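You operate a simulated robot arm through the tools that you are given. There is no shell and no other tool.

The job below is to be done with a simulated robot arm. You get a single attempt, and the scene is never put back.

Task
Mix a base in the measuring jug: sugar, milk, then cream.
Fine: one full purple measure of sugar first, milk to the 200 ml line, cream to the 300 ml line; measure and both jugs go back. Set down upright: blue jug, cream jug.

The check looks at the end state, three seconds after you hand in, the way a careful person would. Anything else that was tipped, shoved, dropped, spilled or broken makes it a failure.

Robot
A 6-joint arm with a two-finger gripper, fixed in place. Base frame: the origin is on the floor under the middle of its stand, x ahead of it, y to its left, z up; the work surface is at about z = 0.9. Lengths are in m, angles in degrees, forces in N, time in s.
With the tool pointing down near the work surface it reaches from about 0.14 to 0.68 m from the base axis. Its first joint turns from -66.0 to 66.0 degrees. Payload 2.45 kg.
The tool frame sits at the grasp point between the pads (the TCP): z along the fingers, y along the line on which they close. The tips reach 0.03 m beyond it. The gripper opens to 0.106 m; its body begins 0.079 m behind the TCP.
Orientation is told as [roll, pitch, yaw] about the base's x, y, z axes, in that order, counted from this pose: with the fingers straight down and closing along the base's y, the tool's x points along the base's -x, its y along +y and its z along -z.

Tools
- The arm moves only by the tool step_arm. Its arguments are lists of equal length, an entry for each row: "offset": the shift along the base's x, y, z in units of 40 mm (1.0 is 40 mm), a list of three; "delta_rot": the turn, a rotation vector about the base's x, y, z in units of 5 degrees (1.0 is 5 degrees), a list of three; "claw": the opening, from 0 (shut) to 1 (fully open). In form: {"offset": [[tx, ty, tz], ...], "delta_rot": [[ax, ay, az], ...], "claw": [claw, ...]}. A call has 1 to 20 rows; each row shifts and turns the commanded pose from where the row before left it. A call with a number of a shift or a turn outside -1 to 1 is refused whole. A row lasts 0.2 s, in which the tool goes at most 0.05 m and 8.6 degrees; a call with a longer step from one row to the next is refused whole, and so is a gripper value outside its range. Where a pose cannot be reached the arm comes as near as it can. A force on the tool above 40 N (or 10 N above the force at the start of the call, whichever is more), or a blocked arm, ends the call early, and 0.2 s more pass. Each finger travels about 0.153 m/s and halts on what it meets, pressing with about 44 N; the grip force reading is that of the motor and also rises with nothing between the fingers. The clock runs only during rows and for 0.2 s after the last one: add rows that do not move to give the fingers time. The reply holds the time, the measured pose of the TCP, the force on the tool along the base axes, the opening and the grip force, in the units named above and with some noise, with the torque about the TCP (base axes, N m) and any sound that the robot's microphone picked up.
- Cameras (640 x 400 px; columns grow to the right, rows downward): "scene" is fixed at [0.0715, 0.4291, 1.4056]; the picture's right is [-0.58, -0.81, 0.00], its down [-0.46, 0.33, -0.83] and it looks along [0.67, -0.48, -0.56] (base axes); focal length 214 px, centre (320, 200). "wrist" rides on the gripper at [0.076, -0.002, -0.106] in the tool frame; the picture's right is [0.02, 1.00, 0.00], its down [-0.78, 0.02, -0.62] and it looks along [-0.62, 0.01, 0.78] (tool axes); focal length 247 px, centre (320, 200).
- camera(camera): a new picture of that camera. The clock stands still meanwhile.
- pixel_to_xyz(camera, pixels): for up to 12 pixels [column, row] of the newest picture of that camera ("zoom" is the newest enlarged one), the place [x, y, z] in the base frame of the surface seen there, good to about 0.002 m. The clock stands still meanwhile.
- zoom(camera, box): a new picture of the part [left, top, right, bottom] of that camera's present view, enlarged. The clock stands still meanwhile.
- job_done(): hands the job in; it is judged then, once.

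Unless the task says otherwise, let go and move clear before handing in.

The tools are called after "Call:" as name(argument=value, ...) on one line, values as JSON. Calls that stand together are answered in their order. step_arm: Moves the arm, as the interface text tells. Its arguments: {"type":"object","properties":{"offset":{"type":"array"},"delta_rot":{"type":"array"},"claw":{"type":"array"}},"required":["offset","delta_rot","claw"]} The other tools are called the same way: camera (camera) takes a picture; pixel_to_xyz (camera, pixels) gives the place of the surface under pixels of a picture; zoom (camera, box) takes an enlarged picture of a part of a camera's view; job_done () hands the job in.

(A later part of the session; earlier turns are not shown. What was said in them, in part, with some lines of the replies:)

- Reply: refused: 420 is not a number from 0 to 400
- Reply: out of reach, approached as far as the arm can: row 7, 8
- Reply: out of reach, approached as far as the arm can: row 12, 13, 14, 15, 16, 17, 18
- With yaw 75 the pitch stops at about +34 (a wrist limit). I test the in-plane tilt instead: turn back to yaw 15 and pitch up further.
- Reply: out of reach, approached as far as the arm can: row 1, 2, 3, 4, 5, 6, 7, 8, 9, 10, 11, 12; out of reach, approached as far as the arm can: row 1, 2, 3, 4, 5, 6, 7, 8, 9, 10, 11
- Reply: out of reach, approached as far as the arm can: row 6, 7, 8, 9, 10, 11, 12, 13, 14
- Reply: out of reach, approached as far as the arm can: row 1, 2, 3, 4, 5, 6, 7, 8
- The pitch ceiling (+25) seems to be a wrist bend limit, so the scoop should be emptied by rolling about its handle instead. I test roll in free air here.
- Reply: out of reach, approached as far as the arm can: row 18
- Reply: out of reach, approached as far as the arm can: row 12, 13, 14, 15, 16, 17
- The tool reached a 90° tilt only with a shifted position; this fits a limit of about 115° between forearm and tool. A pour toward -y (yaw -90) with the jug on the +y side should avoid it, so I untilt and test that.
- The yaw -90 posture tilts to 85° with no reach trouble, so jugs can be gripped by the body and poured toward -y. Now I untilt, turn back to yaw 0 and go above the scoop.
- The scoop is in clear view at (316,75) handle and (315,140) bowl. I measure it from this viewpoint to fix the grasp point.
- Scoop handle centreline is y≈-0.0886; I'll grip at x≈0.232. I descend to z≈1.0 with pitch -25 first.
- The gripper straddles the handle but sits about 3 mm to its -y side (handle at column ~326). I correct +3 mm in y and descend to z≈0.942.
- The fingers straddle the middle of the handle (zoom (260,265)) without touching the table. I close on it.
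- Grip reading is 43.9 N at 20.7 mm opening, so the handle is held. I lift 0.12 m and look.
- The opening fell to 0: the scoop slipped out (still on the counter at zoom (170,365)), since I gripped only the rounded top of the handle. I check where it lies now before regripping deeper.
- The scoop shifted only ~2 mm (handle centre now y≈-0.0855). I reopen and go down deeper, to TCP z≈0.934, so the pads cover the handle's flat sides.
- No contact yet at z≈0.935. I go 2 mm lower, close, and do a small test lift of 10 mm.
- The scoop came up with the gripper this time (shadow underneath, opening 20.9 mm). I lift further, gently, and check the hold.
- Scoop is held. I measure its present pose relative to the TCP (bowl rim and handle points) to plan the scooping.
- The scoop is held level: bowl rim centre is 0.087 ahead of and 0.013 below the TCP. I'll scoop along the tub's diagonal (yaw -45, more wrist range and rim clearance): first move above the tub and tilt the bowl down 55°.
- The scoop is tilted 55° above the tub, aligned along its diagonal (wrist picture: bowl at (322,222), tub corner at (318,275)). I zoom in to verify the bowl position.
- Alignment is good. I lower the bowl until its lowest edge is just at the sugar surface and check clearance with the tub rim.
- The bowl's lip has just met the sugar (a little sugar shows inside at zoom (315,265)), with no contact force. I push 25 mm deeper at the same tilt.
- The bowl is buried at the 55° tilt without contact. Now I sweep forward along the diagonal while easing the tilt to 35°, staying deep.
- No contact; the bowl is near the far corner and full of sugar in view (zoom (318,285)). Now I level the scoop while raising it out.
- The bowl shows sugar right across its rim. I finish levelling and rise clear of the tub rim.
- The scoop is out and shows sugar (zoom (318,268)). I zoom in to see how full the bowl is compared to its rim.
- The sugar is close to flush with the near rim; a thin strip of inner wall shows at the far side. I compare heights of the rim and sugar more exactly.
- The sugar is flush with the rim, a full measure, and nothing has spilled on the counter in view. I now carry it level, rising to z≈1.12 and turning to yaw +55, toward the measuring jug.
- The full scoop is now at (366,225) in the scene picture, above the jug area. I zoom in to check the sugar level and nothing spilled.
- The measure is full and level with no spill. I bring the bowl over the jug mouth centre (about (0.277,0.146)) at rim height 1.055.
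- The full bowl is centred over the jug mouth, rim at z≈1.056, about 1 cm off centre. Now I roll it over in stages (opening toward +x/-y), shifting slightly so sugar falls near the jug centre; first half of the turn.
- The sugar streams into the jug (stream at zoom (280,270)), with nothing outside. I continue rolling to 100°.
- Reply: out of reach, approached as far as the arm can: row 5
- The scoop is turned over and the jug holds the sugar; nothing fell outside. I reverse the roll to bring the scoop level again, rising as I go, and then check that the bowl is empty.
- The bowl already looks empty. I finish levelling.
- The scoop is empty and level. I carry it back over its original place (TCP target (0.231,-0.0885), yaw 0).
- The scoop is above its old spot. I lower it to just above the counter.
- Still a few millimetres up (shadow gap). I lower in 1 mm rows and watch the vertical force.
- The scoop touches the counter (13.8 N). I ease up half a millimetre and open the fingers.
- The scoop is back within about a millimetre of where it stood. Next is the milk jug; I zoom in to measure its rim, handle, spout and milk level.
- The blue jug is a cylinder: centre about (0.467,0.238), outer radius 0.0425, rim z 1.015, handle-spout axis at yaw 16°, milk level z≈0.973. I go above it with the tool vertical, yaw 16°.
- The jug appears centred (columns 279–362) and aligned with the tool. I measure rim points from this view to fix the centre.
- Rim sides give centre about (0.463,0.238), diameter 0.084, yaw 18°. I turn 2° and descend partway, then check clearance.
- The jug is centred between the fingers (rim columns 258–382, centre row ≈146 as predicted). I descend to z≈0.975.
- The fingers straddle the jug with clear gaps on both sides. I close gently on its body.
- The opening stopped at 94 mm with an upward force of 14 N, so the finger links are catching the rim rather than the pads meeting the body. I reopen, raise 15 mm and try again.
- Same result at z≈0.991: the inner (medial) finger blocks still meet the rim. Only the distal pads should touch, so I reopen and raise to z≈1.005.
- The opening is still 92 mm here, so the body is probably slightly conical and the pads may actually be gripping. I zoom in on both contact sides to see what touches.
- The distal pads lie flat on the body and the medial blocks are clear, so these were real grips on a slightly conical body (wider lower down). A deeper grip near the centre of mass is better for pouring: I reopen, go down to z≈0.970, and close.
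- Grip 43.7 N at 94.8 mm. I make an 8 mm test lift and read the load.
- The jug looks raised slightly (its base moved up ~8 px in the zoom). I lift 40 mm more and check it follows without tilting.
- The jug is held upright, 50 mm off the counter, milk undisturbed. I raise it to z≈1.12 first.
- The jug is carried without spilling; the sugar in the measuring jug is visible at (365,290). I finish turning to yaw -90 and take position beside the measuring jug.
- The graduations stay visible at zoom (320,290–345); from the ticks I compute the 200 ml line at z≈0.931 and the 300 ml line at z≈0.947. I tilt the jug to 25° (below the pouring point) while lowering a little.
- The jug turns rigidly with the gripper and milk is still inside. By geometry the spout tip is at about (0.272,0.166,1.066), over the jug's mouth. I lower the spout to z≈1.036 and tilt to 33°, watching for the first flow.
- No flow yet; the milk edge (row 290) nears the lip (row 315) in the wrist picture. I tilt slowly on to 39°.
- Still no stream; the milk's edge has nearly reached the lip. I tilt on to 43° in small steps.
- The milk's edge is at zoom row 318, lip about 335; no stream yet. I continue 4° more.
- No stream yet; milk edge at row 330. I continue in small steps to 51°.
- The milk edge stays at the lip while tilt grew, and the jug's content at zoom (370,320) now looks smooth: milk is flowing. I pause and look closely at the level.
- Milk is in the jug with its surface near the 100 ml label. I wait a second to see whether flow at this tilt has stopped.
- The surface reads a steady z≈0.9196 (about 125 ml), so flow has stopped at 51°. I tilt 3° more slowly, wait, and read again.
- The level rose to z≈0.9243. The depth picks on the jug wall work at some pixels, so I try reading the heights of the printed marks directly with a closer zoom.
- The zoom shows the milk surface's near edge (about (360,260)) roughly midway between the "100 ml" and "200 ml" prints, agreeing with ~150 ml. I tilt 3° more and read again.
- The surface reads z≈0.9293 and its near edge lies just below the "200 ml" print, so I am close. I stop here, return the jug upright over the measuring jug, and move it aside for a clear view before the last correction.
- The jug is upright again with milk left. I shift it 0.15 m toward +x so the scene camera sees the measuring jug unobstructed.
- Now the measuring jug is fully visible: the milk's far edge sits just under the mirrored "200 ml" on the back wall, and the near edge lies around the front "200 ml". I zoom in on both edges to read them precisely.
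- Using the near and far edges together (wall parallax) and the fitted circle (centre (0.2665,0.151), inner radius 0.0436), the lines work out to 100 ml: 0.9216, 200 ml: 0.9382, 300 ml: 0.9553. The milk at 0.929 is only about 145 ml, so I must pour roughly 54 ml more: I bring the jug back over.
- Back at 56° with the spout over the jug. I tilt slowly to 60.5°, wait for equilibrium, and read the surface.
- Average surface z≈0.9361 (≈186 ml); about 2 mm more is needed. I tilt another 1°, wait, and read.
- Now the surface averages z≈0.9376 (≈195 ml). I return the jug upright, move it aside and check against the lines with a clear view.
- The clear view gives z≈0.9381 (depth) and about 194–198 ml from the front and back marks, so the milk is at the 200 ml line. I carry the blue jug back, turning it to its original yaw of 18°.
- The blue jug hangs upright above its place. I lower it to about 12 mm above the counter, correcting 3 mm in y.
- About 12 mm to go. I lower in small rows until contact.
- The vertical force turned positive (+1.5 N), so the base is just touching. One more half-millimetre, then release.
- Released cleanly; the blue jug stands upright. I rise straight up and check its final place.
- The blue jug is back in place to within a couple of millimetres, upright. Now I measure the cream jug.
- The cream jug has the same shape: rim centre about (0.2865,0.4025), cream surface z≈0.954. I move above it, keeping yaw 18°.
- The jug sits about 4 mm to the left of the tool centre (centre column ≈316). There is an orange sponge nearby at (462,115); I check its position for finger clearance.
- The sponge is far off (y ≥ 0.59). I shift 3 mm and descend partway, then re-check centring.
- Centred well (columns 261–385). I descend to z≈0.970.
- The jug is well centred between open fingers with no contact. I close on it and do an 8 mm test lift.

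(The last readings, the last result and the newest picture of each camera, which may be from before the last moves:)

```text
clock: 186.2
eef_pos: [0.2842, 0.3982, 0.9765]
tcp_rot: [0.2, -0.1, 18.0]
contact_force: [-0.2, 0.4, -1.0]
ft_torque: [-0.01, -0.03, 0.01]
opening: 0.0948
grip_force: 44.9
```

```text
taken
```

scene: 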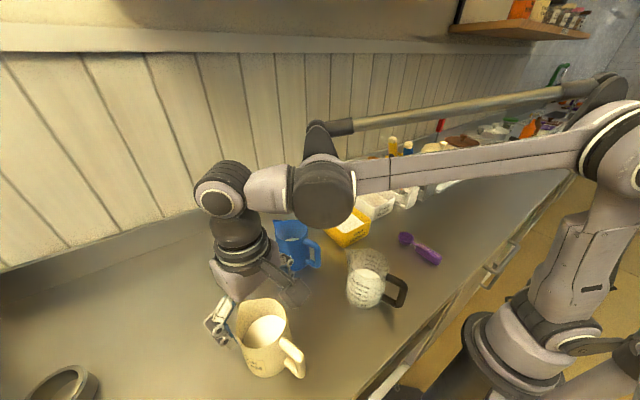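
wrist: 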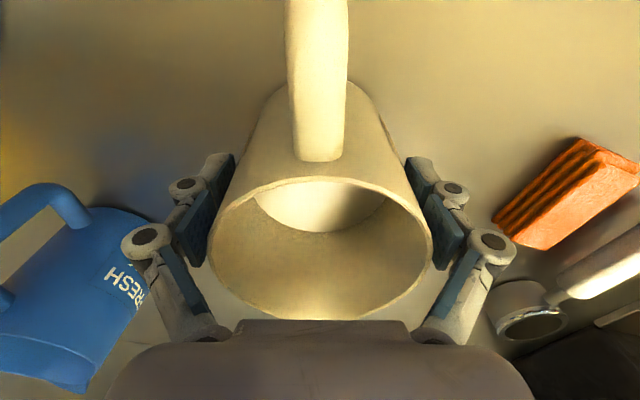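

The cream jug is gripped the same way (94.8 mm, 44 N) and lifts. I raise it to z≈1.13, checking on the way.

Call:
step_arm(offset=[[0, 0, 0.2], [0, 0, 0.4], [0, 0, 0.6], [0, 0, 0.7], [0, 0, 0.7], [0, 0, 0.7], [0, 0, 0.4], [0, 0, 0.1], [0, 0, 0]], delta_rot=[[0, 0, 0], [0, 0, 0], [0, 0, 0], [0, 0, 0], [0, 0, 0], [0, 0, 0], [0, 0, 0], [0, 0, 0], [0, 0, 0]], claw=[0.5, 0.5, 0.5, 0.5, 0.5, 0.5, 0.5, 0.5, 0.5])

Call:
camera(camera="scene")

```text
clock: 188.2
eef_pos: [0.2835, 0.3987, 1.1296]
tcp_rot: [0.2, 0.0, 18.0]
contact_force: [0.0, 0.5, -0.9]
ft_torque: [0.0, -0.01, 0.01]
opening: 0.0947
grip_force: 43.8
```

```text
taken
```

scene: 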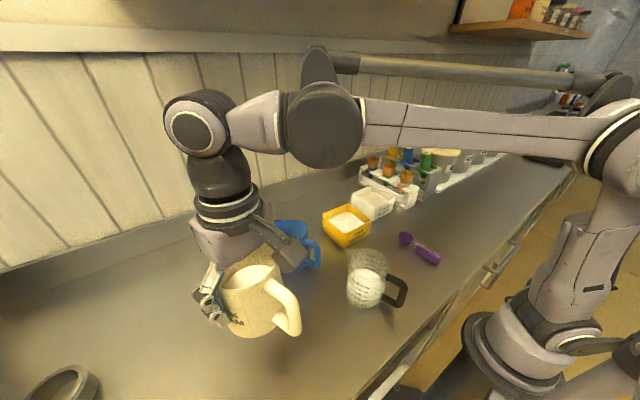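

The cream jug is up and upright. I turn it toward yaw -90 while moving it beside the measuring jug.

Call:
step_arm(offset=[[0, 0, 0], [-0.02, -0.1, 0], [-0.02, -0.15, 0], [-0.02, -0.2, 0], [-0.02, -0.2, 0], [-0.02, -0.2, 0], [-0.02, -0.2, 0], [-0.02, -0.2, 0], [-0.02, -0.2, 0], [-0.02, -0.2, 0], [-0.02, -0.2, 0], [-0.02, -0.2, 0], [-0.02, -0.2, 0], [-0.02, -0.2, 0], [-0.02, -0.2, 0], [-0.02, -0.2, 0], [-0.02, -0.2, 0], [-0.02, -0.2, 0], [-0.02, -0.2, 0], [-0.02, -0.2, 0]], delta_rot=[[0, 0, -0.3], [0, 0, -0.7], [0, 0, -1], [0, 0, -1], [0, 0, -1], [0, 0, -1], [0, 0, -1], [0, 0, -1], [0, 0, -1], [0, 0, -1], [0, 0, -1], [0, 0, -1], [0, 0, -1], [0, 0, -1], [0, 0, -1], [0, 0, -1], [0, 0, -1], [0, 0, -1], [0, 0, -1], [0, 0, -1]], claw=[0.5, 0.5, 0.5, 0.5, 0.5, 0.5, 0.5, 0.5, 0.5, 0.5, 0.5, 0.5, 0.5, 0.5, 0.5, 0.5, 0.5, 0.5, 0.5, 0.5])

Call:
step_arm(offset=[[0, -0.12, 0], [0, -0.06, 0], [0, 0, 0], [0, 0, 0]], delta_rot=[[0, 0, -1], [0, 0, -1], [0, 0, -0.6], [0, 0, 0]], claw=[0.5, 0.5, 0.5, 0.5])

Call:
camera(camera="scene")

Call:
camera(camera="wrist")

```text
clock: 192.4
eef_pos: [0.2708, 0.2531, 1.1289]
tcp_rot: [0.1, 0.1, -77.1]
contact_force: [0.1, -0.5, -1.6]
ft_torque: [-0.01, 0.01, 0.02]
opening: 0.0946
grip_force: 44.0
```

```text
clock: 193.4
eef_pos: [0.2699, 0.2474, 1.1286]
tcp_rot: [0.1, 0.0, -90.1]
contact_force: [0.3, 0.0, -1.2]
ft_torque: [0.0, 0.01, 0.0]
opening: 0.0948
grip_force: 44.0
```

```text
taken
```

scene: 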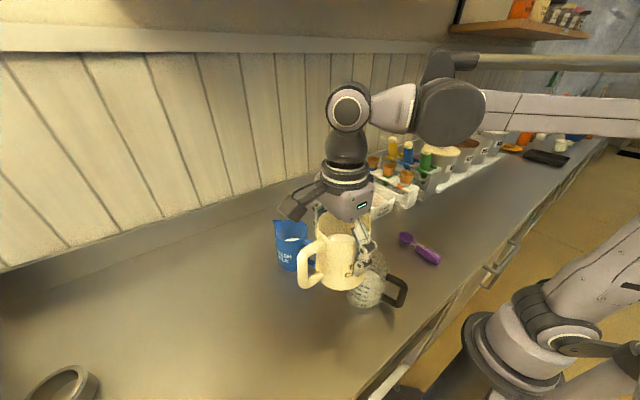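

```text
taken
```

wrist: 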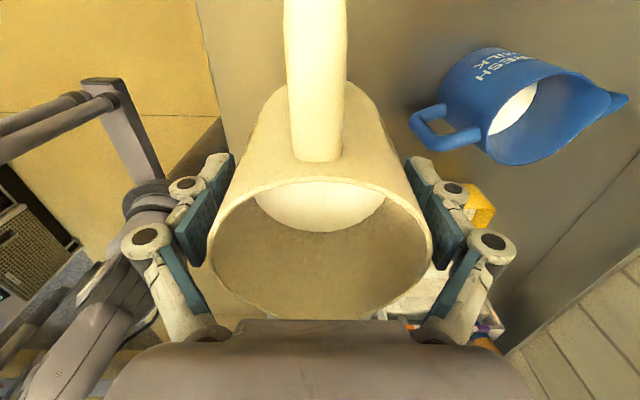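

The cream jug (surface lower, so a later pouring angle of about 56°) is in position. I tilt it to 52° while lowering the spout over the jug mouth.

Call:
step_arm(offset=[[-0.02, 0.03, -0.2], [-0.02, 0.03, -0.3], [0, 0, -0.4], [0, 0, -0.4], [0, 0, -0.2], [0, 0, 0], [0, 0, 0], [0, 0, 0], [0, 0, 0], [0, -0.01, 0.02], [0, -0.01, 0.02], [0, -0.01, 0.02], [0, 0, 0], [0, 0, 0]], delta_rot=[[0.6, 0, 0], [0.9, 0, 0], [1, 0, 0], [1, 0, 0], [1, 0, 0], [1, 0, 0], [1, 0, 0], [1, 0, 0], [1, 0, 0], [0.8, 0, 0], [0.7, 0, 0], [0.4, 0, 0], [0, 0, 0], [0, 0, 0]], claw=[0.5, 0.5, 0.5, 0.5, 0.5, 0.5, 0.5, 0.5, 0.5, 0.5, 0.5, 0.5, 0.5, 0.5])

Call:
zoom(camera="scene", box=[300, 210, 420, 320])

Call:
zoom(camera="wrist", box=[200, 150, 460, 350])

```text
clock: 196.4
eef_pos: [0.268, 0.2474, 1.0714]
tcp_rot: [0.1, 52.1, -90.0]
contact_force: [-1.0, 0.0, -1.3]
ft_torque: [0.0, 0.03, -0.02]
opening: 0.0949
grip_force: 44.3
```

```text
3.64 times, centred on (360, 265) of scene
```

zoom: 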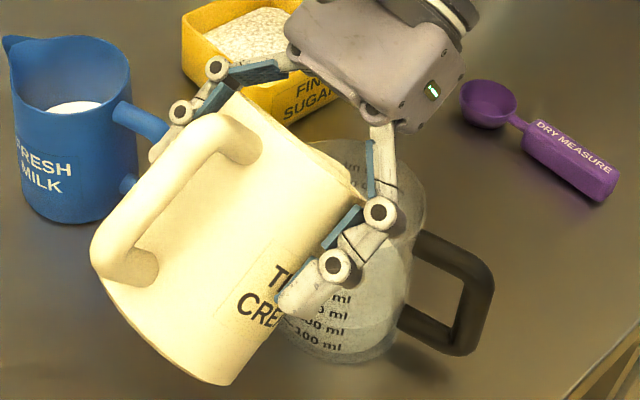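

```text
2.00 times, centred on (330, 250) of wrist
```

zoom: 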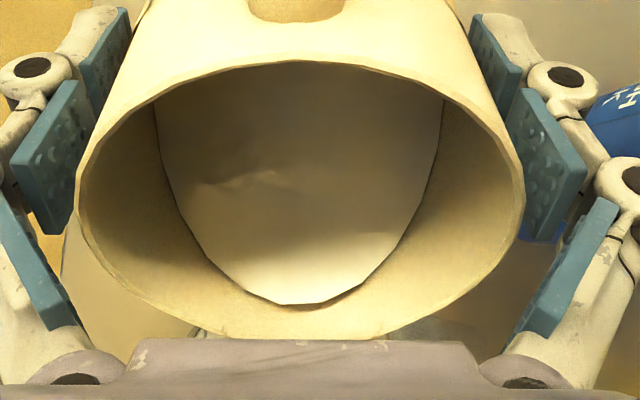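

Cream's edge is at row 303; milk flowed when it reached about 330. I tilt to 56.5° and look.

Call:
step_arm(offset=[[0, -0.01, 0.02], [0, -0.01, 0.02], [0, -0.01, 0.02], [0, -0.01, 0.02], [0, -0.005, 0.01], [0, 0, 0], [0, 0, 0], [0, 0, 0]], delta_rot=[[0.2, 0, 0], [0.2, 0, 0], [0.2, 0, 0], [0.2, 0, 0], [0.1, 0, 0], [0, 0, 0], [0, 0, 0], [0, 0, 0]], claw=[0.5, 0.5, 0.5, 0.5, 0.5, 0.5, 0.5, 0.5])

Call:
zoom(camera="scene", box=[360, 250, 424, 315])

Call:
pixel_to_xyz(camera="zoom", pixels=[[240, 240], [230, 260], [225, 250], [220, 280], [235, 235], [235, 225], [225, 235], [245, 215], [230, 245], [230, 280], [225, 270], [238, 250]])

Call:
zoom(camera="wrist", box=[200, 150, 460, 350])

```text
clock: 198.2
eef_pos: [0.2664, 0.2464, 1.0751]
tcp_rot: [0.1, 56.5, -90.0]
contact_force: [-0.1, -0.8, -0.6]
ft_torque: [-0.02, 0.01, -0.03]
opening: 0.095
grip_force: 43.8
```

```text
6.15 times, centred on (392, 282) of scene
```

zoom: 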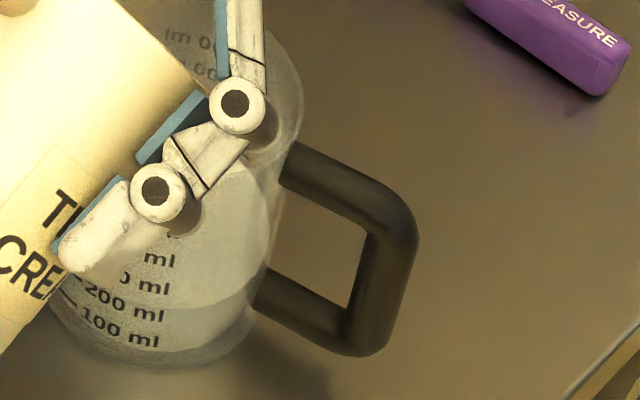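

```text
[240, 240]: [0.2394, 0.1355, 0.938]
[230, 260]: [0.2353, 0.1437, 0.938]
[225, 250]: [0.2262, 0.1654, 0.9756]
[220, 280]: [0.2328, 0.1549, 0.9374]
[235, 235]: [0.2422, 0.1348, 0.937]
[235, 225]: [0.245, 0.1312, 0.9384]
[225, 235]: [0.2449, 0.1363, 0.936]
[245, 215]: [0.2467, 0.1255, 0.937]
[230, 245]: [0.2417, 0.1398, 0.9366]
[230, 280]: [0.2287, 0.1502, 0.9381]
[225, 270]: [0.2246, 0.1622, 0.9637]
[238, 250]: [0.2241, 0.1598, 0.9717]
```

```text
2.00 times, centred on (330, 250) of wrist
```

zoom: 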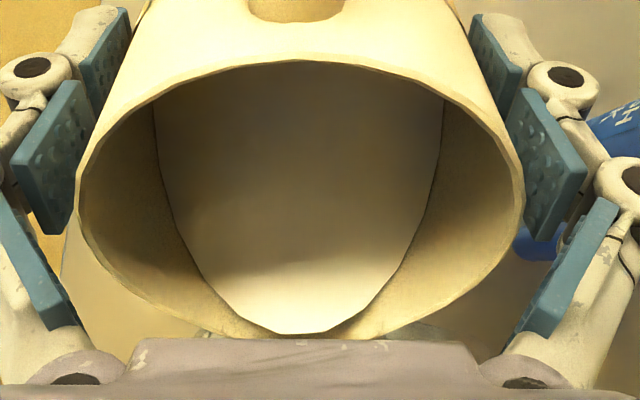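

No cream has flowed yet (surface still ≈0.9374) but it is at the lip now (row 331). I tilt to 59.5° slowly, wait and read.

Call:
step_arm(offset=[[0, -0.008, 0.015], [0, -0.008, 0.015], [0, -0.008, 0.015], [0, -0.008, 0.015], [0, -0.008, 0.015], [0, -0.008, 0.015], [0, 0, 0], [0, 0, 0], [0, 0, 0], [0, 0, 0], [0, 0, 0], [0, 0, 0], [0, 0, 0], [0, 0, 0]], delta_rot=[[0.1, 0, 0], [0.1, 0, 0], [0.1, 0, 0], [0.1, 0, 0], [0.1, 0, 0], [0.1, 0, 0], [0, 0, 0], [0, 0, 0], [0, 0, 0], [0, 0, 0], [0, 0, 0], [0, 0, 0], [0, 0, 0], [0, 0, 0]], claw=[0.5, 0.5, 0.5, 0.5, 0.5, 0.5, 0.5, 0.5, 0.5, 0.5, 0.5, 0.5, 0.5, 0.5])

Call:
zoom(camera="scene", box=[360, 250, 424, 315])

Call:
pixel_to_xyz(camera="zoom", pixels=[[240, 240], [230, 260], [240, 230], [220, 280], [235, 235], [235, 225], [225, 235], [245, 215], [230, 245], [230, 280], [250, 215], [245, 230]])

Call:
zoom(camera="wrist", box=[200, 150, 460, 350])

```text
clock: 201.2
eef_pos: [0.2666, 0.2429, 1.0776]
tcp_rot: [0.1, 59.5, -90.1]
contact_force: [-0.1, 0.0, -1.3]
ft_torque: [-0.04, 0.03, 0.02]
opening: 0.0945
grip_force: 44.4
```

```text
6.15 times, centred on (392, 282) of scene
```

zoom: 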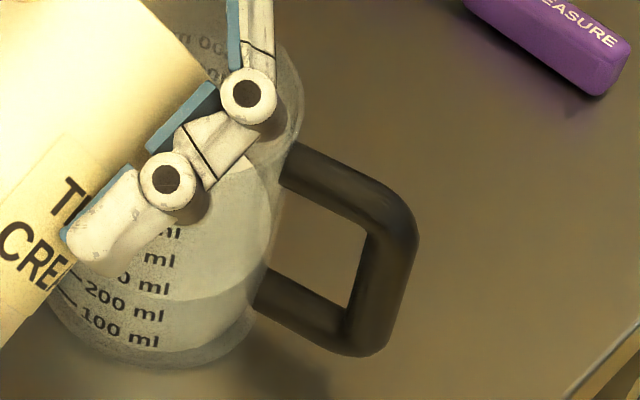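

```text
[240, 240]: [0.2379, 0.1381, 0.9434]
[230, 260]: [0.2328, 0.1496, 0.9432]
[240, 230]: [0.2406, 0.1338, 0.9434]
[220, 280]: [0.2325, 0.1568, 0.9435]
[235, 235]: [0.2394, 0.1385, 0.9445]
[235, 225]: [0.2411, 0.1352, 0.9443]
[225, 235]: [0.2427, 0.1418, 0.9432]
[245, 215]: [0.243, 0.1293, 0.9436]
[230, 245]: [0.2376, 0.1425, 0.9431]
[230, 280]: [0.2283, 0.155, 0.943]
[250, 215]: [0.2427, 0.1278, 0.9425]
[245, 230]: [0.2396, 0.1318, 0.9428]
```

```text
2.00 times, centred on (330, 250) of wrist
```

zoom: 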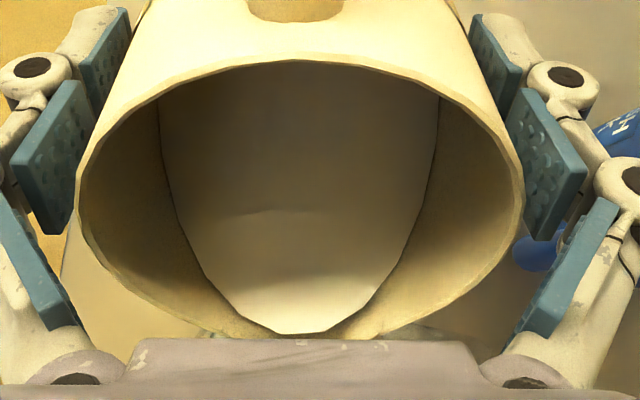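

Cream is flowing in: surface now ≈0.9434. I wait 1.5 s at this tilt to see whether it is still rising.

Call:
step_arm(offset=[[0, 0, 0], [0, 0, 0], [0, 0, 0], [0, 0, 0], [0, 0, 0], [0, 0, 0], [0, 0, 0]], delta_rot=[[0, 0, 0], [0, 0, 0], [0, 0, 0], [0, 0, 0], [0, 0, 0], [0, 0, 0], [0, 0, 0]], claw=[0.5, 0.5, 0.5, 0.5, 0.5, 0.5, 0.5])

Call:
zoom(camera="scene", box=[360, 250, 424, 315])

Call:
pixel_to_xyz(camera="zoom", pixels=[[240, 240], [230, 260], [240, 230], [220, 280], [235, 235], [235, 225], [225, 235], [245, 215], [230, 245], [230, 280], [250, 215], [245, 230]])

```text
clock: 202.8
eef_pos: [0.267, 0.2434, 1.0778]
tcp_rot: [0.0, 59.5, -90.1]
contact_force: [0.4, -0.9, -1.0]
ft_torque: [-0.04, -0.03, -0.01]
opening: 0.0949
grip_force: 44.1
```

```text
6.15 times, centred on (392, 282) of scene
```

zoom: 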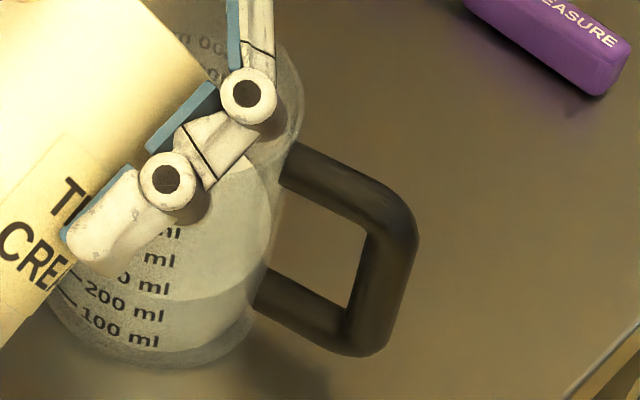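

```text
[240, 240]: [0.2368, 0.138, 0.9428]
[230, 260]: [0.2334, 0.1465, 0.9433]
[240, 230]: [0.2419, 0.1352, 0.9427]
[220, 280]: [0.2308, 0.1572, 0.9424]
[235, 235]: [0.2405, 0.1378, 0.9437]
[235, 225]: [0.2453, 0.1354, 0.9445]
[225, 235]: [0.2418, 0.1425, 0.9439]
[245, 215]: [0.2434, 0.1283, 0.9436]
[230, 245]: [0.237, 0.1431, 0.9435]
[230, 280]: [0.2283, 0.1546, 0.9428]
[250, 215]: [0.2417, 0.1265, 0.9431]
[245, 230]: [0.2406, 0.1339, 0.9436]
```

Steady at ≈0.9433. The target reading is about 0.9550, so I tilt 4° more in half-degree rows, wait, and read.

Call:
step_arm(offset=[[0, -0.0085, 0.016], [0, -0.0085, 0.016], [0, -0.0085, 0.016], [0, -0.0085, 0.016], [0, -0.0085, 0.016], [0, -0.0085, 0.016], [0, -0.0085, 0.016], [0, -0.0085, 0.016], [0, 0, 0], [0, 0, 0], [0, 0, 0], [0, 0, 0], [0, 0, 0], [0, 0, 0], [0, 0, 0], [0, 0, 0]], delta_rot=[[0.1, 0, 0], [0.1, 0, 0], [0.1, 0, 0], [0.1, 0, 0], [0.1, 0, 0], [0.1, 0, 0], [0.1, 0, 0], [0.1, 0, 0], [0, 0, 0], [0, 0, 0], [0, 0, 0], [0, 0, 0], [0, 0, 0], [0, 0, 0], [0, 0, 0], [0, 0, 0]], claw=[0.5, 0.5, 0.5, 0.5, 0.5, 0.5, 0.5, 0.5, 0.5, 0.5, 0.5, 0.5, 0.5, 0.5, 0.5, 0.5])

Call:
zoom(camera="scene", box=[360, 250, 424, 315])

Call:
pixel_to_xyz(camera="zoom", pixels=[[240, 240], [230, 260], [240, 230], [220, 280], [235, 250], [245, 250], [225, 245], [245, 215], [230, 245], [230, 280], [250, 215], [245, 230]])

```text
clock: 206.2
eef_pos: [0.2676, 0.2417, 1.0831]
tcp_rot: [-0.1, 63.6, -90.1]
contact_force: [0.2, 0.2, -1.6]
ft_torque: [-0.04, 0.0, -0.02]
opening: 0.095
grip_force: 43.8
```

```text
6.15 times, centred on (392, 282) of scene
```

zoom: 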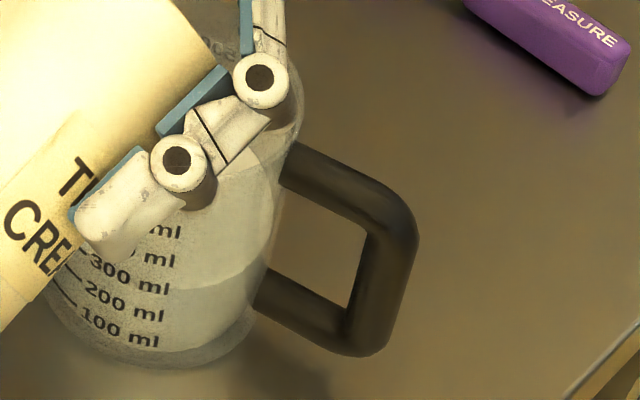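

```text
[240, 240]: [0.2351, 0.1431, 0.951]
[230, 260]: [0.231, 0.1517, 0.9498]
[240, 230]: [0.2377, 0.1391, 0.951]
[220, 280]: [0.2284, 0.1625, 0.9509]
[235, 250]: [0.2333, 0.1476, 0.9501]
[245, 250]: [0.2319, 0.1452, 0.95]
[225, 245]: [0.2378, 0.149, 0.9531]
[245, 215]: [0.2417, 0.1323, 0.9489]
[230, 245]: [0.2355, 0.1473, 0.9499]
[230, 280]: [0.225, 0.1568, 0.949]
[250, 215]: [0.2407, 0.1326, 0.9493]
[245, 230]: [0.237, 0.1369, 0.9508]
```

Now ≈0.9503 (1.75 mm per degree). I add 2.2°, wait, and read.

Call:
step_arm(offset=[[0, -0.0085, 0.014], [0, -0.0085, 0.014], [0, -0.0085, 0.014], [0, -0.0085, 0.014], [0, -0.003, 0.006], [0, 0, 0], [0, 0, 0], [0, 0, 0], [0, 0, 0], [0, 0, 0], [0, 0, 0], [0, 0, 0], [0, 0, 0], [0, 0, 0]], delta_rot=[[0.1, 0, 0], [0.1, 0, 0], [0.1, 0, 0], [0.1, 0, 0], [0.04, 0, 0], [0, 0, 0], [0, 0, 0], [0, 0, 0], [0, 0, 0], [0, 0, 0], [0, 0, 0], [0, 0, 0], [0, 0, 0], [0, 0, 0]], claw=[0.5, 0.5, 0.5, 0.5, 0.5, 0.5, 0.5, 0.5, 0.5, 0.5, 0.5, 0.5, 0.5, 0.5])

Call:
zoom(camera="scene", box=[360, 250, 424, 315])

Call:
pixel_to_xyz(camera="zoom", pixels=[[240, 240], [230, 260], [240, 230], [230, 250], [235, 250], [245, 250], [235, 260], [245, 215], [240, 220], [230, 280], [250, 215], [245, 230]])

```text
clock: 209.2
eef_pos: [0.2663, 0.2399, 1.0872]
tcp_rot: [0.0, 65.6, -90.1]
contact_force: [0.9, 0.2, -0.5]
ft_torque: [-0.01, -0.04, -0.02]
opening: 0.0947
grip_force: 43.9
```

```text
6.15 times, centred on (392, 282) of scene
```

zoom: 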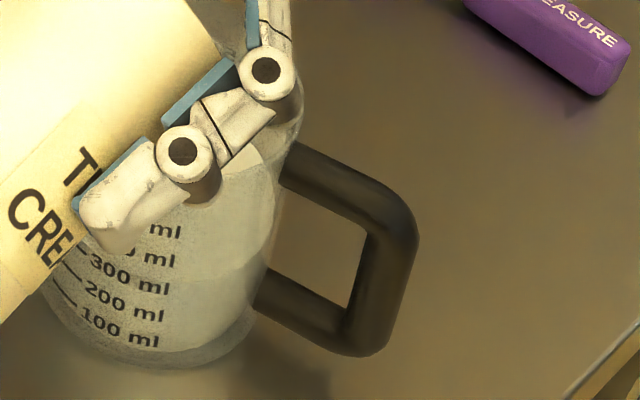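

```text
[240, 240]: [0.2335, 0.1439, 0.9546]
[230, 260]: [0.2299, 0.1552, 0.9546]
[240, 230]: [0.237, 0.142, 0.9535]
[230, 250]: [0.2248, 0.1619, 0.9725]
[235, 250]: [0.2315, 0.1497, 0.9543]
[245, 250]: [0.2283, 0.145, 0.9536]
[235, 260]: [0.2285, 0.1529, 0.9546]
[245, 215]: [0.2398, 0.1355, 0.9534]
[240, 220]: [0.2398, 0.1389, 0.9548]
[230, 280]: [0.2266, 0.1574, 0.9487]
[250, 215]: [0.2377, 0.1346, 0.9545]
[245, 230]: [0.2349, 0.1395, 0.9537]
```

Reading ≈0.9542, which in the clear view should be ≈0.955, i.e. about the 300 ml line. I return the jug upright and move it aside for a clear look.

Call:
step_arm(offset=[[0, 0.05, -0.1], [0, 0.05, -0.12], [0, 0.06, -0.14], [0, 0.04, -0.15], [0, 0.02, 0], [0, 0, 0], [0, 0, 0.2], [0, 0, 0.3], [0, 0, 0.35], [0, 0, 0.35], [0, 0, 0.3], [0, 0, 0.2], [0, 0, 0], [0, 0, 0]], delta_rot=[[-1, 0, 0], [-1, 0, 0], [-1, 0, 0], [-1, 0, 0], [-1, 0, 0], [-1, 0, 0], [-1, 0, 0], [-1, 0, 0], [-1, 0, 0], [-1, 0, 0], [-1, 0, 0], [-1, 0, 0], [-1, 0, 0], [-0.12, 0, 0]], claw=[0.5, 0.5, 0.5, 0.5, 0.5, 0.5, 0.5, 0.5, 0.5, 0.5, 0.5, 0.5, 0.5, 0.5])

Call:
step_arm(offset=[[0.1, 0.2, 0], [0.1, 0.45, 0], [0.1, 0.6, 0], [0.05, 0.7, 0], [0, 0.65, 0], [0, 0.5, 0], [0, 0.35, 0], [0, 0.2, 0], [0, 0, 0]], delta_rot=[[0, 0, 0.3], [0, 0, 0.7], [0, 0, 1], [0, 0, 1], [0, 0, 1], [0, 0, 1], [0, 0, 1], [0, 0, 1], [0, 0, 1]], claw=[0.5, 0.5, 0.5, 0.5, 0.5, 0.5, 0.5, 0.5, 0.5])

Call:
camera(camera="scene")

Call:
zoom(camera="scene", box=[335, 240, 415, 315])

```text
clock: 212.2
eef_pos: [0.2675, 0.249, 1.1333]
tcp_rot: [0.1, 0.1, -90.1]
contact_force: [0.0, 0.8, -1.4]
ft_torque: [0.0, 0.0, 0.01]
opening: 0.0946
grip_force: 44.3
```

```text
clock: 214.2
eef_pos: [0.2816, 0.3941, 1.1342]
tcp_rot: [0.1, 0.1, -49.9]
contact_force: [-0.3, 0.6, -1.4]
ft_torque: [-0.04, -0.05, 0.01]
opening: 0.0948
grip_force: 44.2
```

```text
taken
```

scene: 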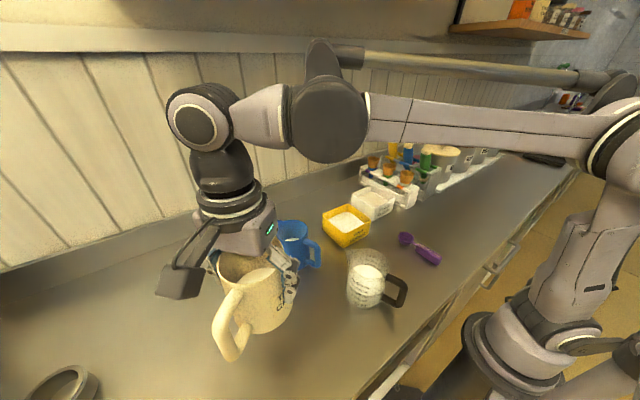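

```text
5.33 times, centred on (375, 278) of scene
```

zoom: 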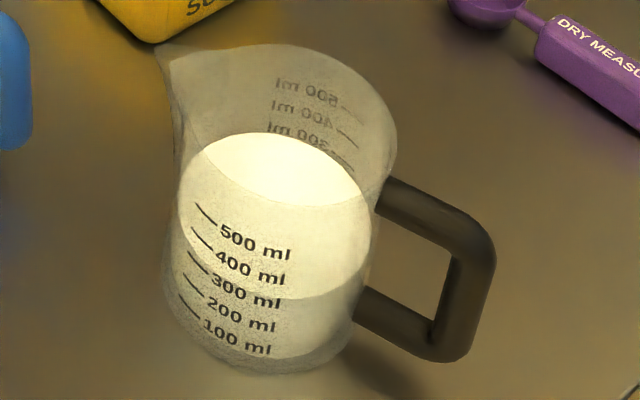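

Now there is a clear view with the cream in. I read the surface height at many points and check front and back marks.

Call:
pixel_to_xyz(camera="zoom", pixels=[[220, 170], [250, 150], [280, 145], [300, 170], [320, 190], [260, 190], [230, 195], [290, 195], [340, 180], [250, 170], [280, 170], [210, 160]])

Call:
zoom(camera="scene", box=[346, 282, 378, 302])

Call:
zoom(camera="scene", box=[356, 250, 388, 270])

```text
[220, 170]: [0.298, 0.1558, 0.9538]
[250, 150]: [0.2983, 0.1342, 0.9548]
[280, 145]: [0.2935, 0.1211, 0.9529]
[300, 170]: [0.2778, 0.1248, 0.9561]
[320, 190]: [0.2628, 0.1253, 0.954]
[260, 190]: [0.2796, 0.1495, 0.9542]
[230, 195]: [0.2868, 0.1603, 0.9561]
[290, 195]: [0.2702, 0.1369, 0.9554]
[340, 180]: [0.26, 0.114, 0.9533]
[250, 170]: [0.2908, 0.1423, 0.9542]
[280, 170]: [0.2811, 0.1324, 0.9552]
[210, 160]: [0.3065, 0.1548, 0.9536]
```

```text
16.00 times, centred on (362, 292) of scene
```

zoom: 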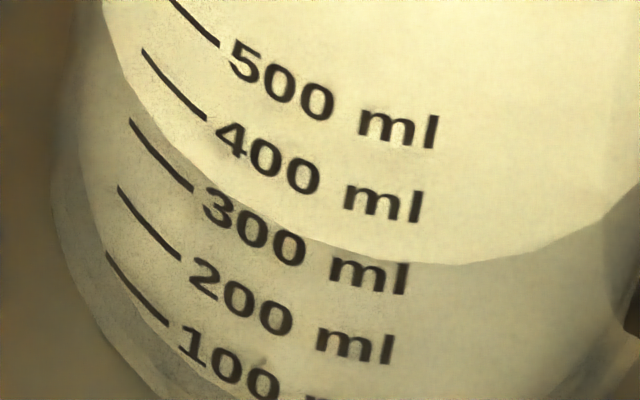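

```text
16.00 times, centred on (372, 260) of scene
```

zoom: 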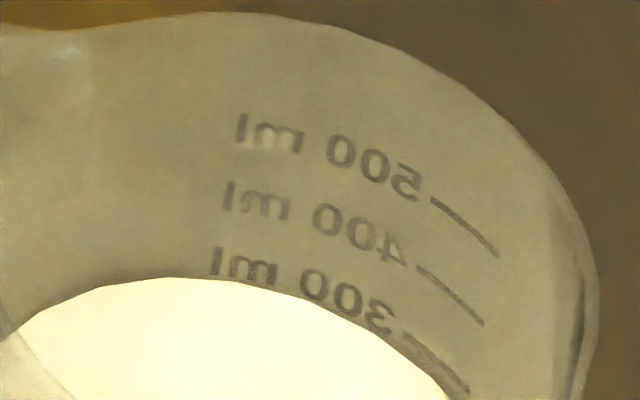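

Surface averages z≈0.9545 and the front/back marks combine to about 297 ml, so the cream is at the 300 ml line. I rotate the cream jug back to yaw 18° above its original place.

Call:
step_arm(offset=[[0, 0, 0], [0, 0, 0], [0.005, 0.008, 0], [0.005, 0.008, 0], [0.005, 0.008, 0], [0.005, 0.008, 0], [0.005, 0.008, 0], [0.005, 0.008, 0], [0.005, 0.008, 0], [0.005, 0.008, 0], [0.005, 0.008, 0], [0, 0, 0], [0, 0, 0], [0, 0, 0], [0, 0, 0], [0, 0, 0]], delta_rot=[[0, 0, 0.5], [0, 0, 0.9], [0, 0, 1], [0, 0, 1], [0, 0, 1], [0, 0, 1], [0, 0, 1], [0, 0, 1], [0, 0, 1], [0, 0, 1], [0, 0, 1], [0, 0, 1], [0, 0, 1], [0, 0, 0.8], [0, 0, 0.38], [0, 0, 0]], claw=[0.5, 0.5, 0.5, 0.5, 0.5, 0.5, 0.5, 0.5, 0.5, 0.5, 0.5, 0.5, 0.5, 0.5, 0.5, 0.5])

Call:
camera(camera="scene")

```text
clock: 217.6
eef_pos: [0.2834, 0.3965, 1.1337]
tcp_rot: [0.2, 0.1, 17.8]
contact_force: [-0.7, 0.8, -1.0]
ft_torque: [0.03, 0.0, -0.01]
opening: 0.0945
grip_force: 44.2
```

```text
taken
```

scene: 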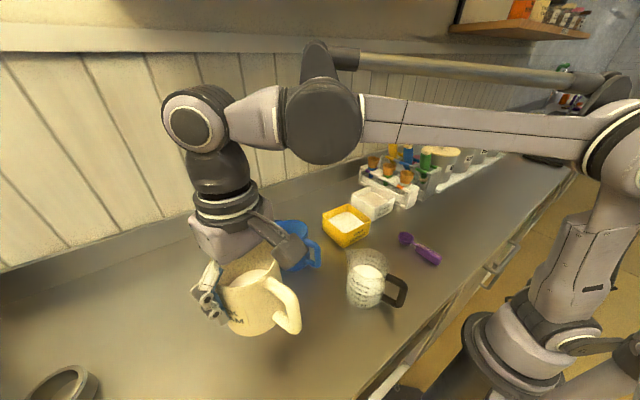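

In position above its place. I lower it to about 12 mm above contact height.

Call:
step_arm(offset=[[0, 0.02, -0.3], [0, 0, -0.6], [0, 0, -0.8], [0, 0, -0.8], [0, 0, -0.7], [0, 0, -0.4], [0, 0, -0.19], [0, 0, 0]], delta_rot=[[0, 0, 0], [0, 0, 0], [0, 0, 0], [0, 0, 0], [0, 0, 0], [0, 0, 0], [0, 0, 0], [0, 0, 0]], claw=[0.5, 0.5, 0.5, 0.5, 0.5, 0.5, 0.5, 0.5])

Call:
step_arm(offset=[[0, 0, -0.06], [0, 0, -0.06], [0, 0, -0.06], [0, 0, -0.05], [0, 0, 0]], delta_rot=[[0, 0, 0], [0, 0, 0], [0, 0, 0], [0, 0, 0], [0, 0, 0]], claw=[0.5, 0.5, 0.5, 0.5, 0.5])

Call:
zoom(camera="scene", box=[200, 270, 320, 390])

```text
clock: 219.4
eef_pos: [0.2832, 0.3986, 0.9808]
tcp_rot: [0.1, 0.2, 17.9]
contact_force: [0.4, 0.5, -1.7]
ft_torque: [-0.01, 0.0, 0.01]
opening: 0.0947
grip_force: 44.2
```

```text
clock: 220.6
eef_pos: [0.2844, 0.3979, 0.9728]
tcp_rot: [0.1, 0.1, 17.8]
contact_force: [-0.3, -0.2, -0.4]
ft_torque: [-0.02, -0.02, -0.01]
opening: 0.0947
grip_force: 43.8
```

```text
3.33 times, centred on (260, 330) of scene
```

zoom: 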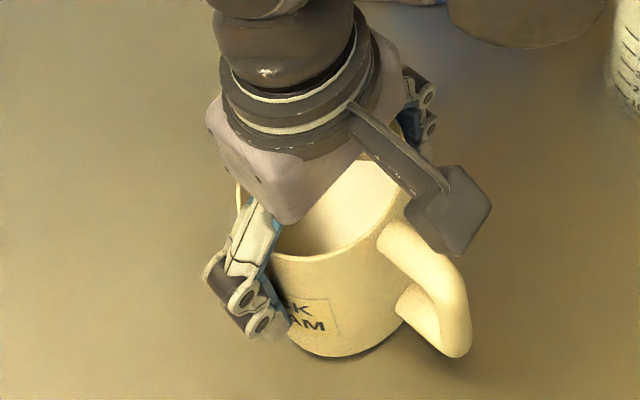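

No contact yet at z≈0.972. I lower in half to one millimetre rows and watch the force.

Call:
step_arm(offset=[[0, 0, -0.025], [0, 0, -0.025], [0, 0, 0]], delta_rot=[[0, 0, 0], [0, 0, 0], [0, 0, 0]], claw=[0.5, 0.5, 0.5])

Call:
step_arm(offset=[[0, 0, -0.02], [0, 0, 0]], delta_rot=[[0, 0, 0], [0, 0, 0]], claw=[0.5, 0.5])

```text
clock: 221.4
eef_pos: [0.2846, 0.3982, 0.9698]
tcp_rot: [0.1, 0.1, 18.0]
contact_force: [-0.3, -1.3, 12.4]
ft_torque: [0.34, 0.09, -0.01]
opening: 0.0946
grip_force: 44.0
```

```text
clock: 222.0
eef_pos: [0.2852, 0.3988, 0.9708]
tcp_rot: [0.1, 0.1, 17.9]
contact_force: [1.2, 0.1, 18.2]
ft_torque: [0.18, 0.01, -0.06]
opening: 0.095
grip_force: 44.4
```

Firm contact (18 N). I ease up 0.8 mm and release.

Call:
step_arm(offset=[[0, 0, 0.02], [0, 0, 0], [0, 0, 0], [0, 0, 0], [0, 0, 0]], delta_rot=[[0, 0, 0], [0, 0, 0], [0, 0, 0], [0, 0, 0], [0, 0, 0]], claw=[0.5, 0.92, 1, 1, 1])

Call:
step_arm(offset=[[0, 0, 0.4], [0, 0, 0.7], [0, 0, 0.9], [0, 0, 0.9], [0, 0, 0.9], [0, 0, 0.7], [0, 0, 0]], delta_rot=[[0, 0, 0], [0, 0, 0], [0, 0, 0], [0, 0, 0], [0, 0, 0], [0, 0, 0], [0, 0, 0]], claw=[1, 1, 1, 1, 1, 1, 1])

Call:
camera(camera="scene")

Call:
camera(camera="wrist")

```text
clock: 223.2
eef_pos: [0.2834, 0.3974, 0.9689]
tcp_rot: [0.1, 0.0, 17.9]
contact_force: [0.3, -0.4, 0.6]
ft_torque: [-0.02, 0.02, -0.02]
opening: 0.1059
grip_force: 0.0
```

```text
clock: 224.8
eef_pos: [0.2859, 0.3963, 1.1494]
tcp_rot: [0.0, 0.0, 17.9]
contact_force: [-0.4, -0.4, -0.5]
ft_torque: [0.02, 0.02, -0.03]
opening: 0.1056
grip_force: 0.1
```

```text
taken
```

scene: 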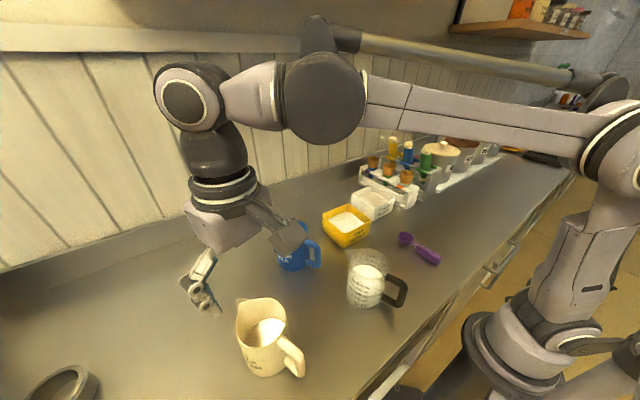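

```text
taken
```

wrist: 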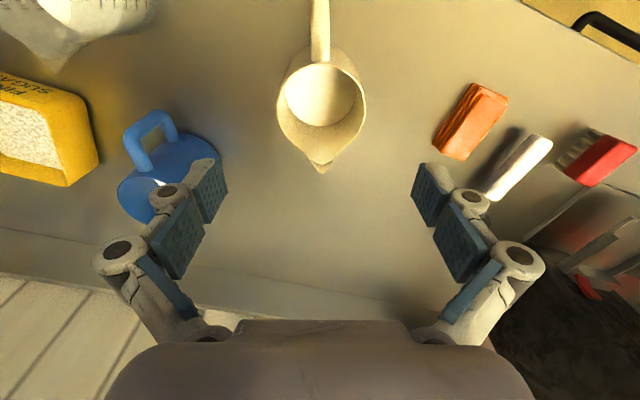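

The cream jug stands upright in its place. I raise the arm away toward its starting pose and inspect the whole scene.

Call:
step_arm(offset=[[0, 0, 0.9], [0, 0, 0.9], [0.1, -0.5, 0.8], [0.3, -0.8, 0.5], [0.3, -0.9, 0.4], [0.3, -0.9, 0.3], [0.3, -0.9, 0.2], [0.3, -0.9, 0.2], [0.3, -0.9, 0.1], [0.3, -0.9, 0.1], [0.1, -0.6, 0], [0, 0, 0]], delta_rot=[[0, 0, 0], [0, 0, 0], [0, 0, 0], [0, 0, -0.5], [0, 0, -0.5], [0, 0, -0.5], [0, 0, -0.5], [0, 0, -0.5], [0, 0, -0.5], [0, 0, -0.5], [0, 0, 0], [0, 0, 0]], claw=[1, 1, 1, 1, 1, 1, 1, 1, 1, 1, 1, 1])

Call:
camera(camera="scene")

Call:
camera(camera="wrist")

Call:
zoom(camera="scene", box=[220, 200, 460, 350])

Call:
zoom(camera="scene", box=[200, 275, 400, 400])

```text
clock: 227.4
eef_pos: [0.3745, 0.106, 1.3268]
tcp_rot: [0.1, 0.2, 0.5]
contact_force: [0.3, 1.0, 0.4]
ft_torque: [0.0, 0.02, 0.0]
opening: 0.1062
grip_force: 0.0
```

```text
taken
```

scene: 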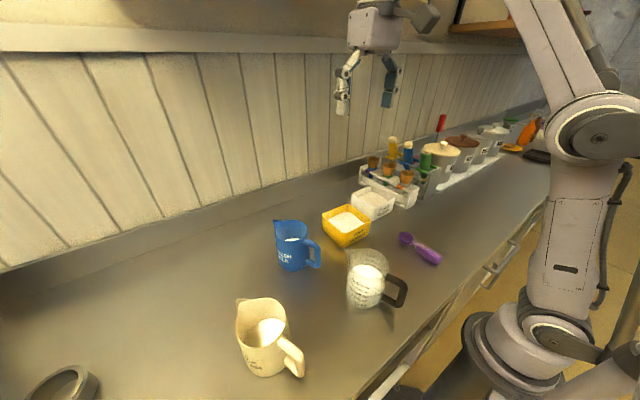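

```text
taken
```

wrist: 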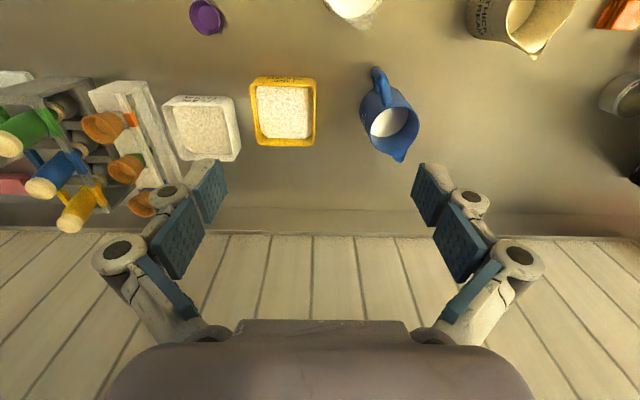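

```text
2.67 times, centred on (340, 275) of scene
```

zoom: 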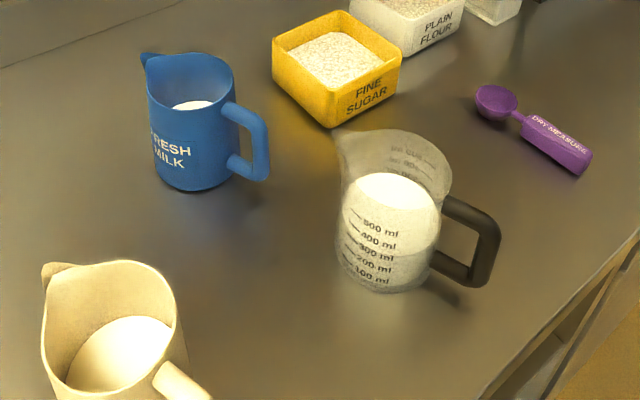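

```text
3.20 times, centred on (300, 338) of scene
```

zoom: 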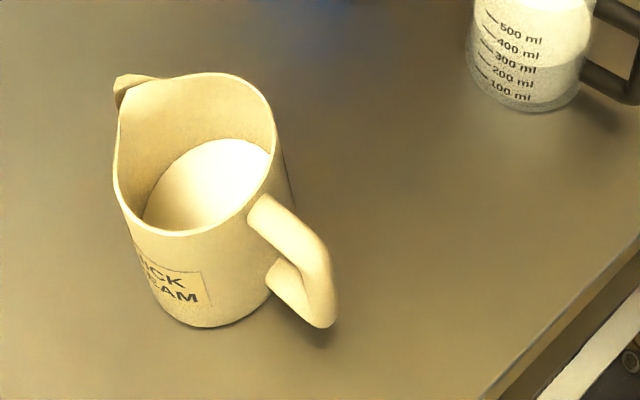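

Everything stands as in the first picture, with no spills seen. For a last check of the level I bring the wrist camera to a nearly horizontal view of the measuring jug from the free -y side, staying high above the scoop.

Call:
step_arm(offset=[[-0.15, -0.22, -0.1], [-0.15, -0.22, -0.1], [-0.15, -0.22, -0.1], [-0.15, -0.22, -0.1], [-0.15, -0.22, -0.1], [-0.15, -0.22, -0.1], [-0.15, -0.22, -0.1], [-0.15, -0.22, -0.1], [-0.15, -0.22, -0.1], [-0.15, -0.22, -0.1], [-0.15, -0.22, -0.1], [-0.15, -0.22, -0.1], [-0.15, -0.22, -0.1], [-0.15, -0.22, -0.1], [-0.15, -0.22, -0.1], [-0.15, -0.22, -0.1], [-0.15, -0.22, -0.1], [-0.15, -0.22, -0.1], [0, 0, 0]], delta_rot=[[0, 0, 1], [0, 0, 1], [0, 0, 1], [0, 0, 1], [0, 0, 1], [0, 0, 1], [0, 0, 1], [0, 0, 1], [0, 0, 1], [0, 0, 1], [0, 0, 1], [0, 0, 1], [0, 0, 1], [0, 0, 1], [0, 0, 1], [0, 0, 1], [0, 0, 1], [0, 0, 0.9], [0, 0, 0]], claw=[1, 1, 1, 1, 1, 1, 1, 1, 1, 1, 1, 1, 1, 1, 1, 1, 1, 1, 1])

Call:
step_arm(offset=[[0, 0, -0.3], [0, 0, -0.3], [0, 0, -0.3], [0, 0, -0.3], [0, 0, -0.3], [0, 0, -0.3], [0, 0, -0.3], [0, 0, -0.3], [0, 0, -0.3], [0, 0, 0]], delta_rot=[[1, 0, 0], [1, 0, 0], [1, 0, 0], [1, 0, 0], [1, 0, 0], [1, 0, 0], [1, 0, 0], [1, 0, 0], [1, 0, 0], [0, 0, 0]], claw=[1, 1, 1, 1, 1, 1, 1, 1, 1, 1])

Call:
camera(camera="wrist")

Call:
camera(camera="scene")

```text
clock: 231.4
eef_pos: [0.2667, -0.0538, 1.2551]
tcp_rot: [0.1, 0.1, 90.0]
contact_force: [-0.3, -0.4, -0.4]
ft_torque: [0.05, 0.07, -0.02]
opening: 0.1059
grip_force: 0.0
```

```text
clock: 233.6
eef_pos: [0.2702, -0.0502, 1.1462]
tcp_rot: [-0.1, -44.6, 89.8]
contact_force: [-0.6, 0.5, -0.2]
ft_torque: [0.02, 0.01, -0.03]
opening: 0.106
grip_force: 0.0
out of reach, approached as far as the arm can: row 9
```

```text
taken
```

wrist: 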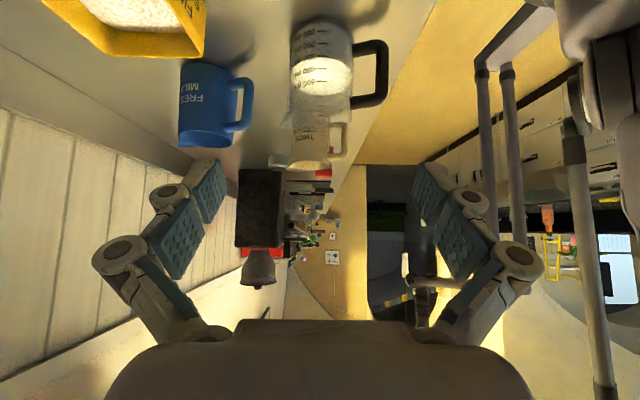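

```text
taken
```

scene: 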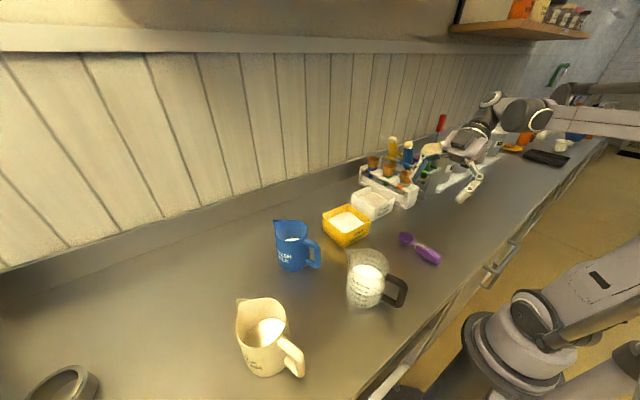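

The jug is in view at (322,75) (picture is upside down here). I lower the camera 0.10 m for a flatter line of sight, still well above the scoop.

Call:
step_arm(offset=[[0, 0, -0.5], [0, 0, -0.5], [0, 0, -0.5], [0, 0, -0.5], [0, 0, -0.4], [0, 0, 0]], delta_rot=[[0, 0, 0], [0, 0, 0], [0, 0, 0], [0, 0, 0], [0, 0, 0], [0, 0, 0]], claw=[1, 1, 1, 1, 1, 1])

Call:
camera(camera="wrist")

Call:
zoom(camera="wrist", box=[260, 60, 404, 190])

```text
clock: 235.0
eef_pos: [0.2719, -0.0477, 1.0493]
tcp_rot: [0.0, -44.6, 89.8]
contact_force: [-0.5, 0.6, 0.2]
ft_torque: [-0.01, -0.01, -0.03]
opening: 0.1059
grip_force: 0.0
```

```text
taken
```

wrist: 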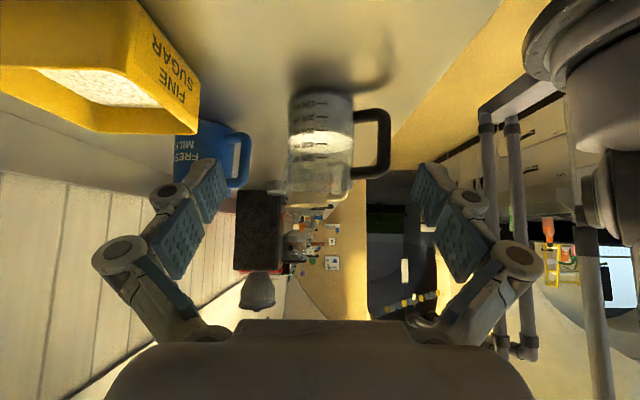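

```text
3.08 times, centred on (332, 125) of wrist
```

zoom: 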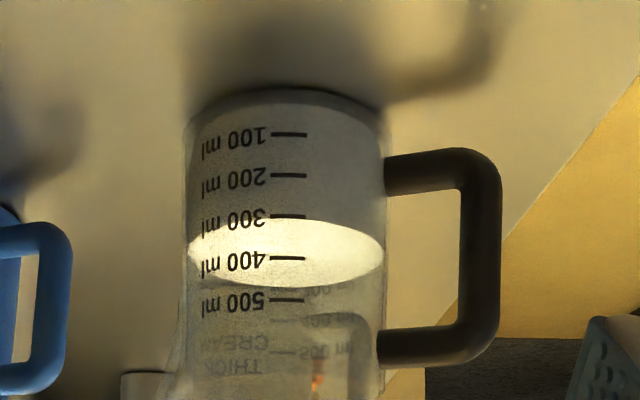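

From this nearly level view the surface's near edge (row ≈218) lies on the "300 ml" dash (row 216), confirming about 300 ml. I retreat upward and back to the start pose.

Call:
step_arm(offset=[[0, 0, 0.6], [0, 0, 0.8], [0, 0, 0.9], [0, 0, 0.9], [0, 0, 0.8], [0.1, 0.2, 0.4], [0.2, 0.3, 0.3], [0.2, 0.3, 0.3], [0.2, 0.3, 0.3], [0.2, 0.3, 0.3], [0.2, 0.3, 0.2], [0.2, 0.3, 0.2], [0.2, 0.3, 0.1], [0, 0, 0]], delta_rot=[[0, 0, 0], [0, 0, 0], [0, 0, 0], [0, 0, 0], [-1, 0, 0], [-1, 0, 0], [-1, 0, 0], [-1, 0, 0], [-1, 0, 0], [-1, 0, 0], [-1, 0, 0], [-1, 0, 0], [-0.9, 0, 0], [0, 0, 0]], claw=[1, 1, 1, 1, 1, 1, 1, 1, 1, 1, 1, 1, 1, 1])

Call:
camera(camera="scene")

Call:
zoom(camera="scene", box=[220, 200, 460, 350])

```text
clock: 238.0
eef_pos: [0.33, 0.0415, 1.2961]
tcp_rot: [0.1, -0.3, 89.9]
contact_force: [-0.7, -0.2, 0.2]
ft_torque: [0.0, -0.03, 0.02]
opening: 0.1061
grip_force: 0.1
```

```text
taken
```

scene: 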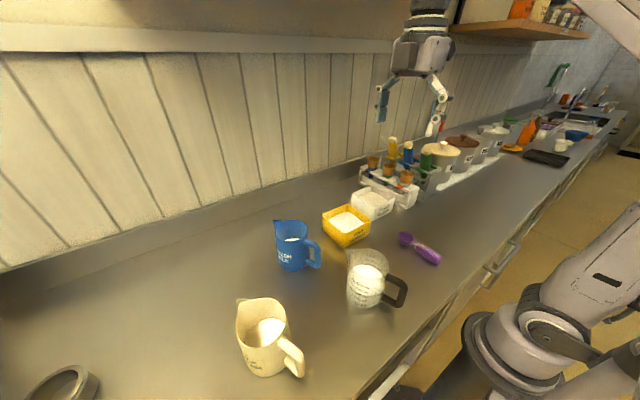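

```text
2.67 times, centred on (340, 275) of scene
```

zoom: 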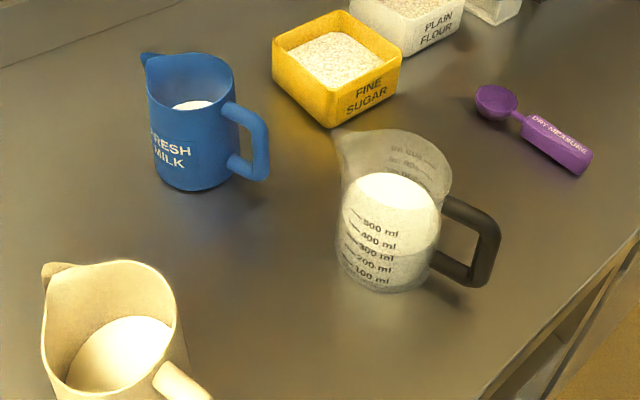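

The final pictures show the measuring jug filled to the 300 ml line. The scoop, blue jug and cream jug are upright in their original places, the counter is clean, and the gripper is open well above everything. I hand the job in.

Call:
job_done()

```text
The job is handed in.
```

The base is mixed in the measuring jug and handed in. One full purple measure of sugar went in first, then milk to the 200 ml line, then cream to the 300 ml line.

- **Levels:** my readings put the milk stop at about 194–198 ml and the final level at about 296–298 ml. Those readings are good to a few millilitres. A last, near-level look showed the surface right at the 300 ml mark.
- **Returned items:** the scoop, blue jug and cream jug are back within a few millimetres of where they started. Both jugs are standing upright.
- **One slip:** my first grip on the scoop failed. It slid about 2 mm on the counter before I regripped it, and I put it back to within about a millimetre of its original position.
- **Spills:** the last pictures show nothing spilled or knocked over. The gripper is open and clear of everything.
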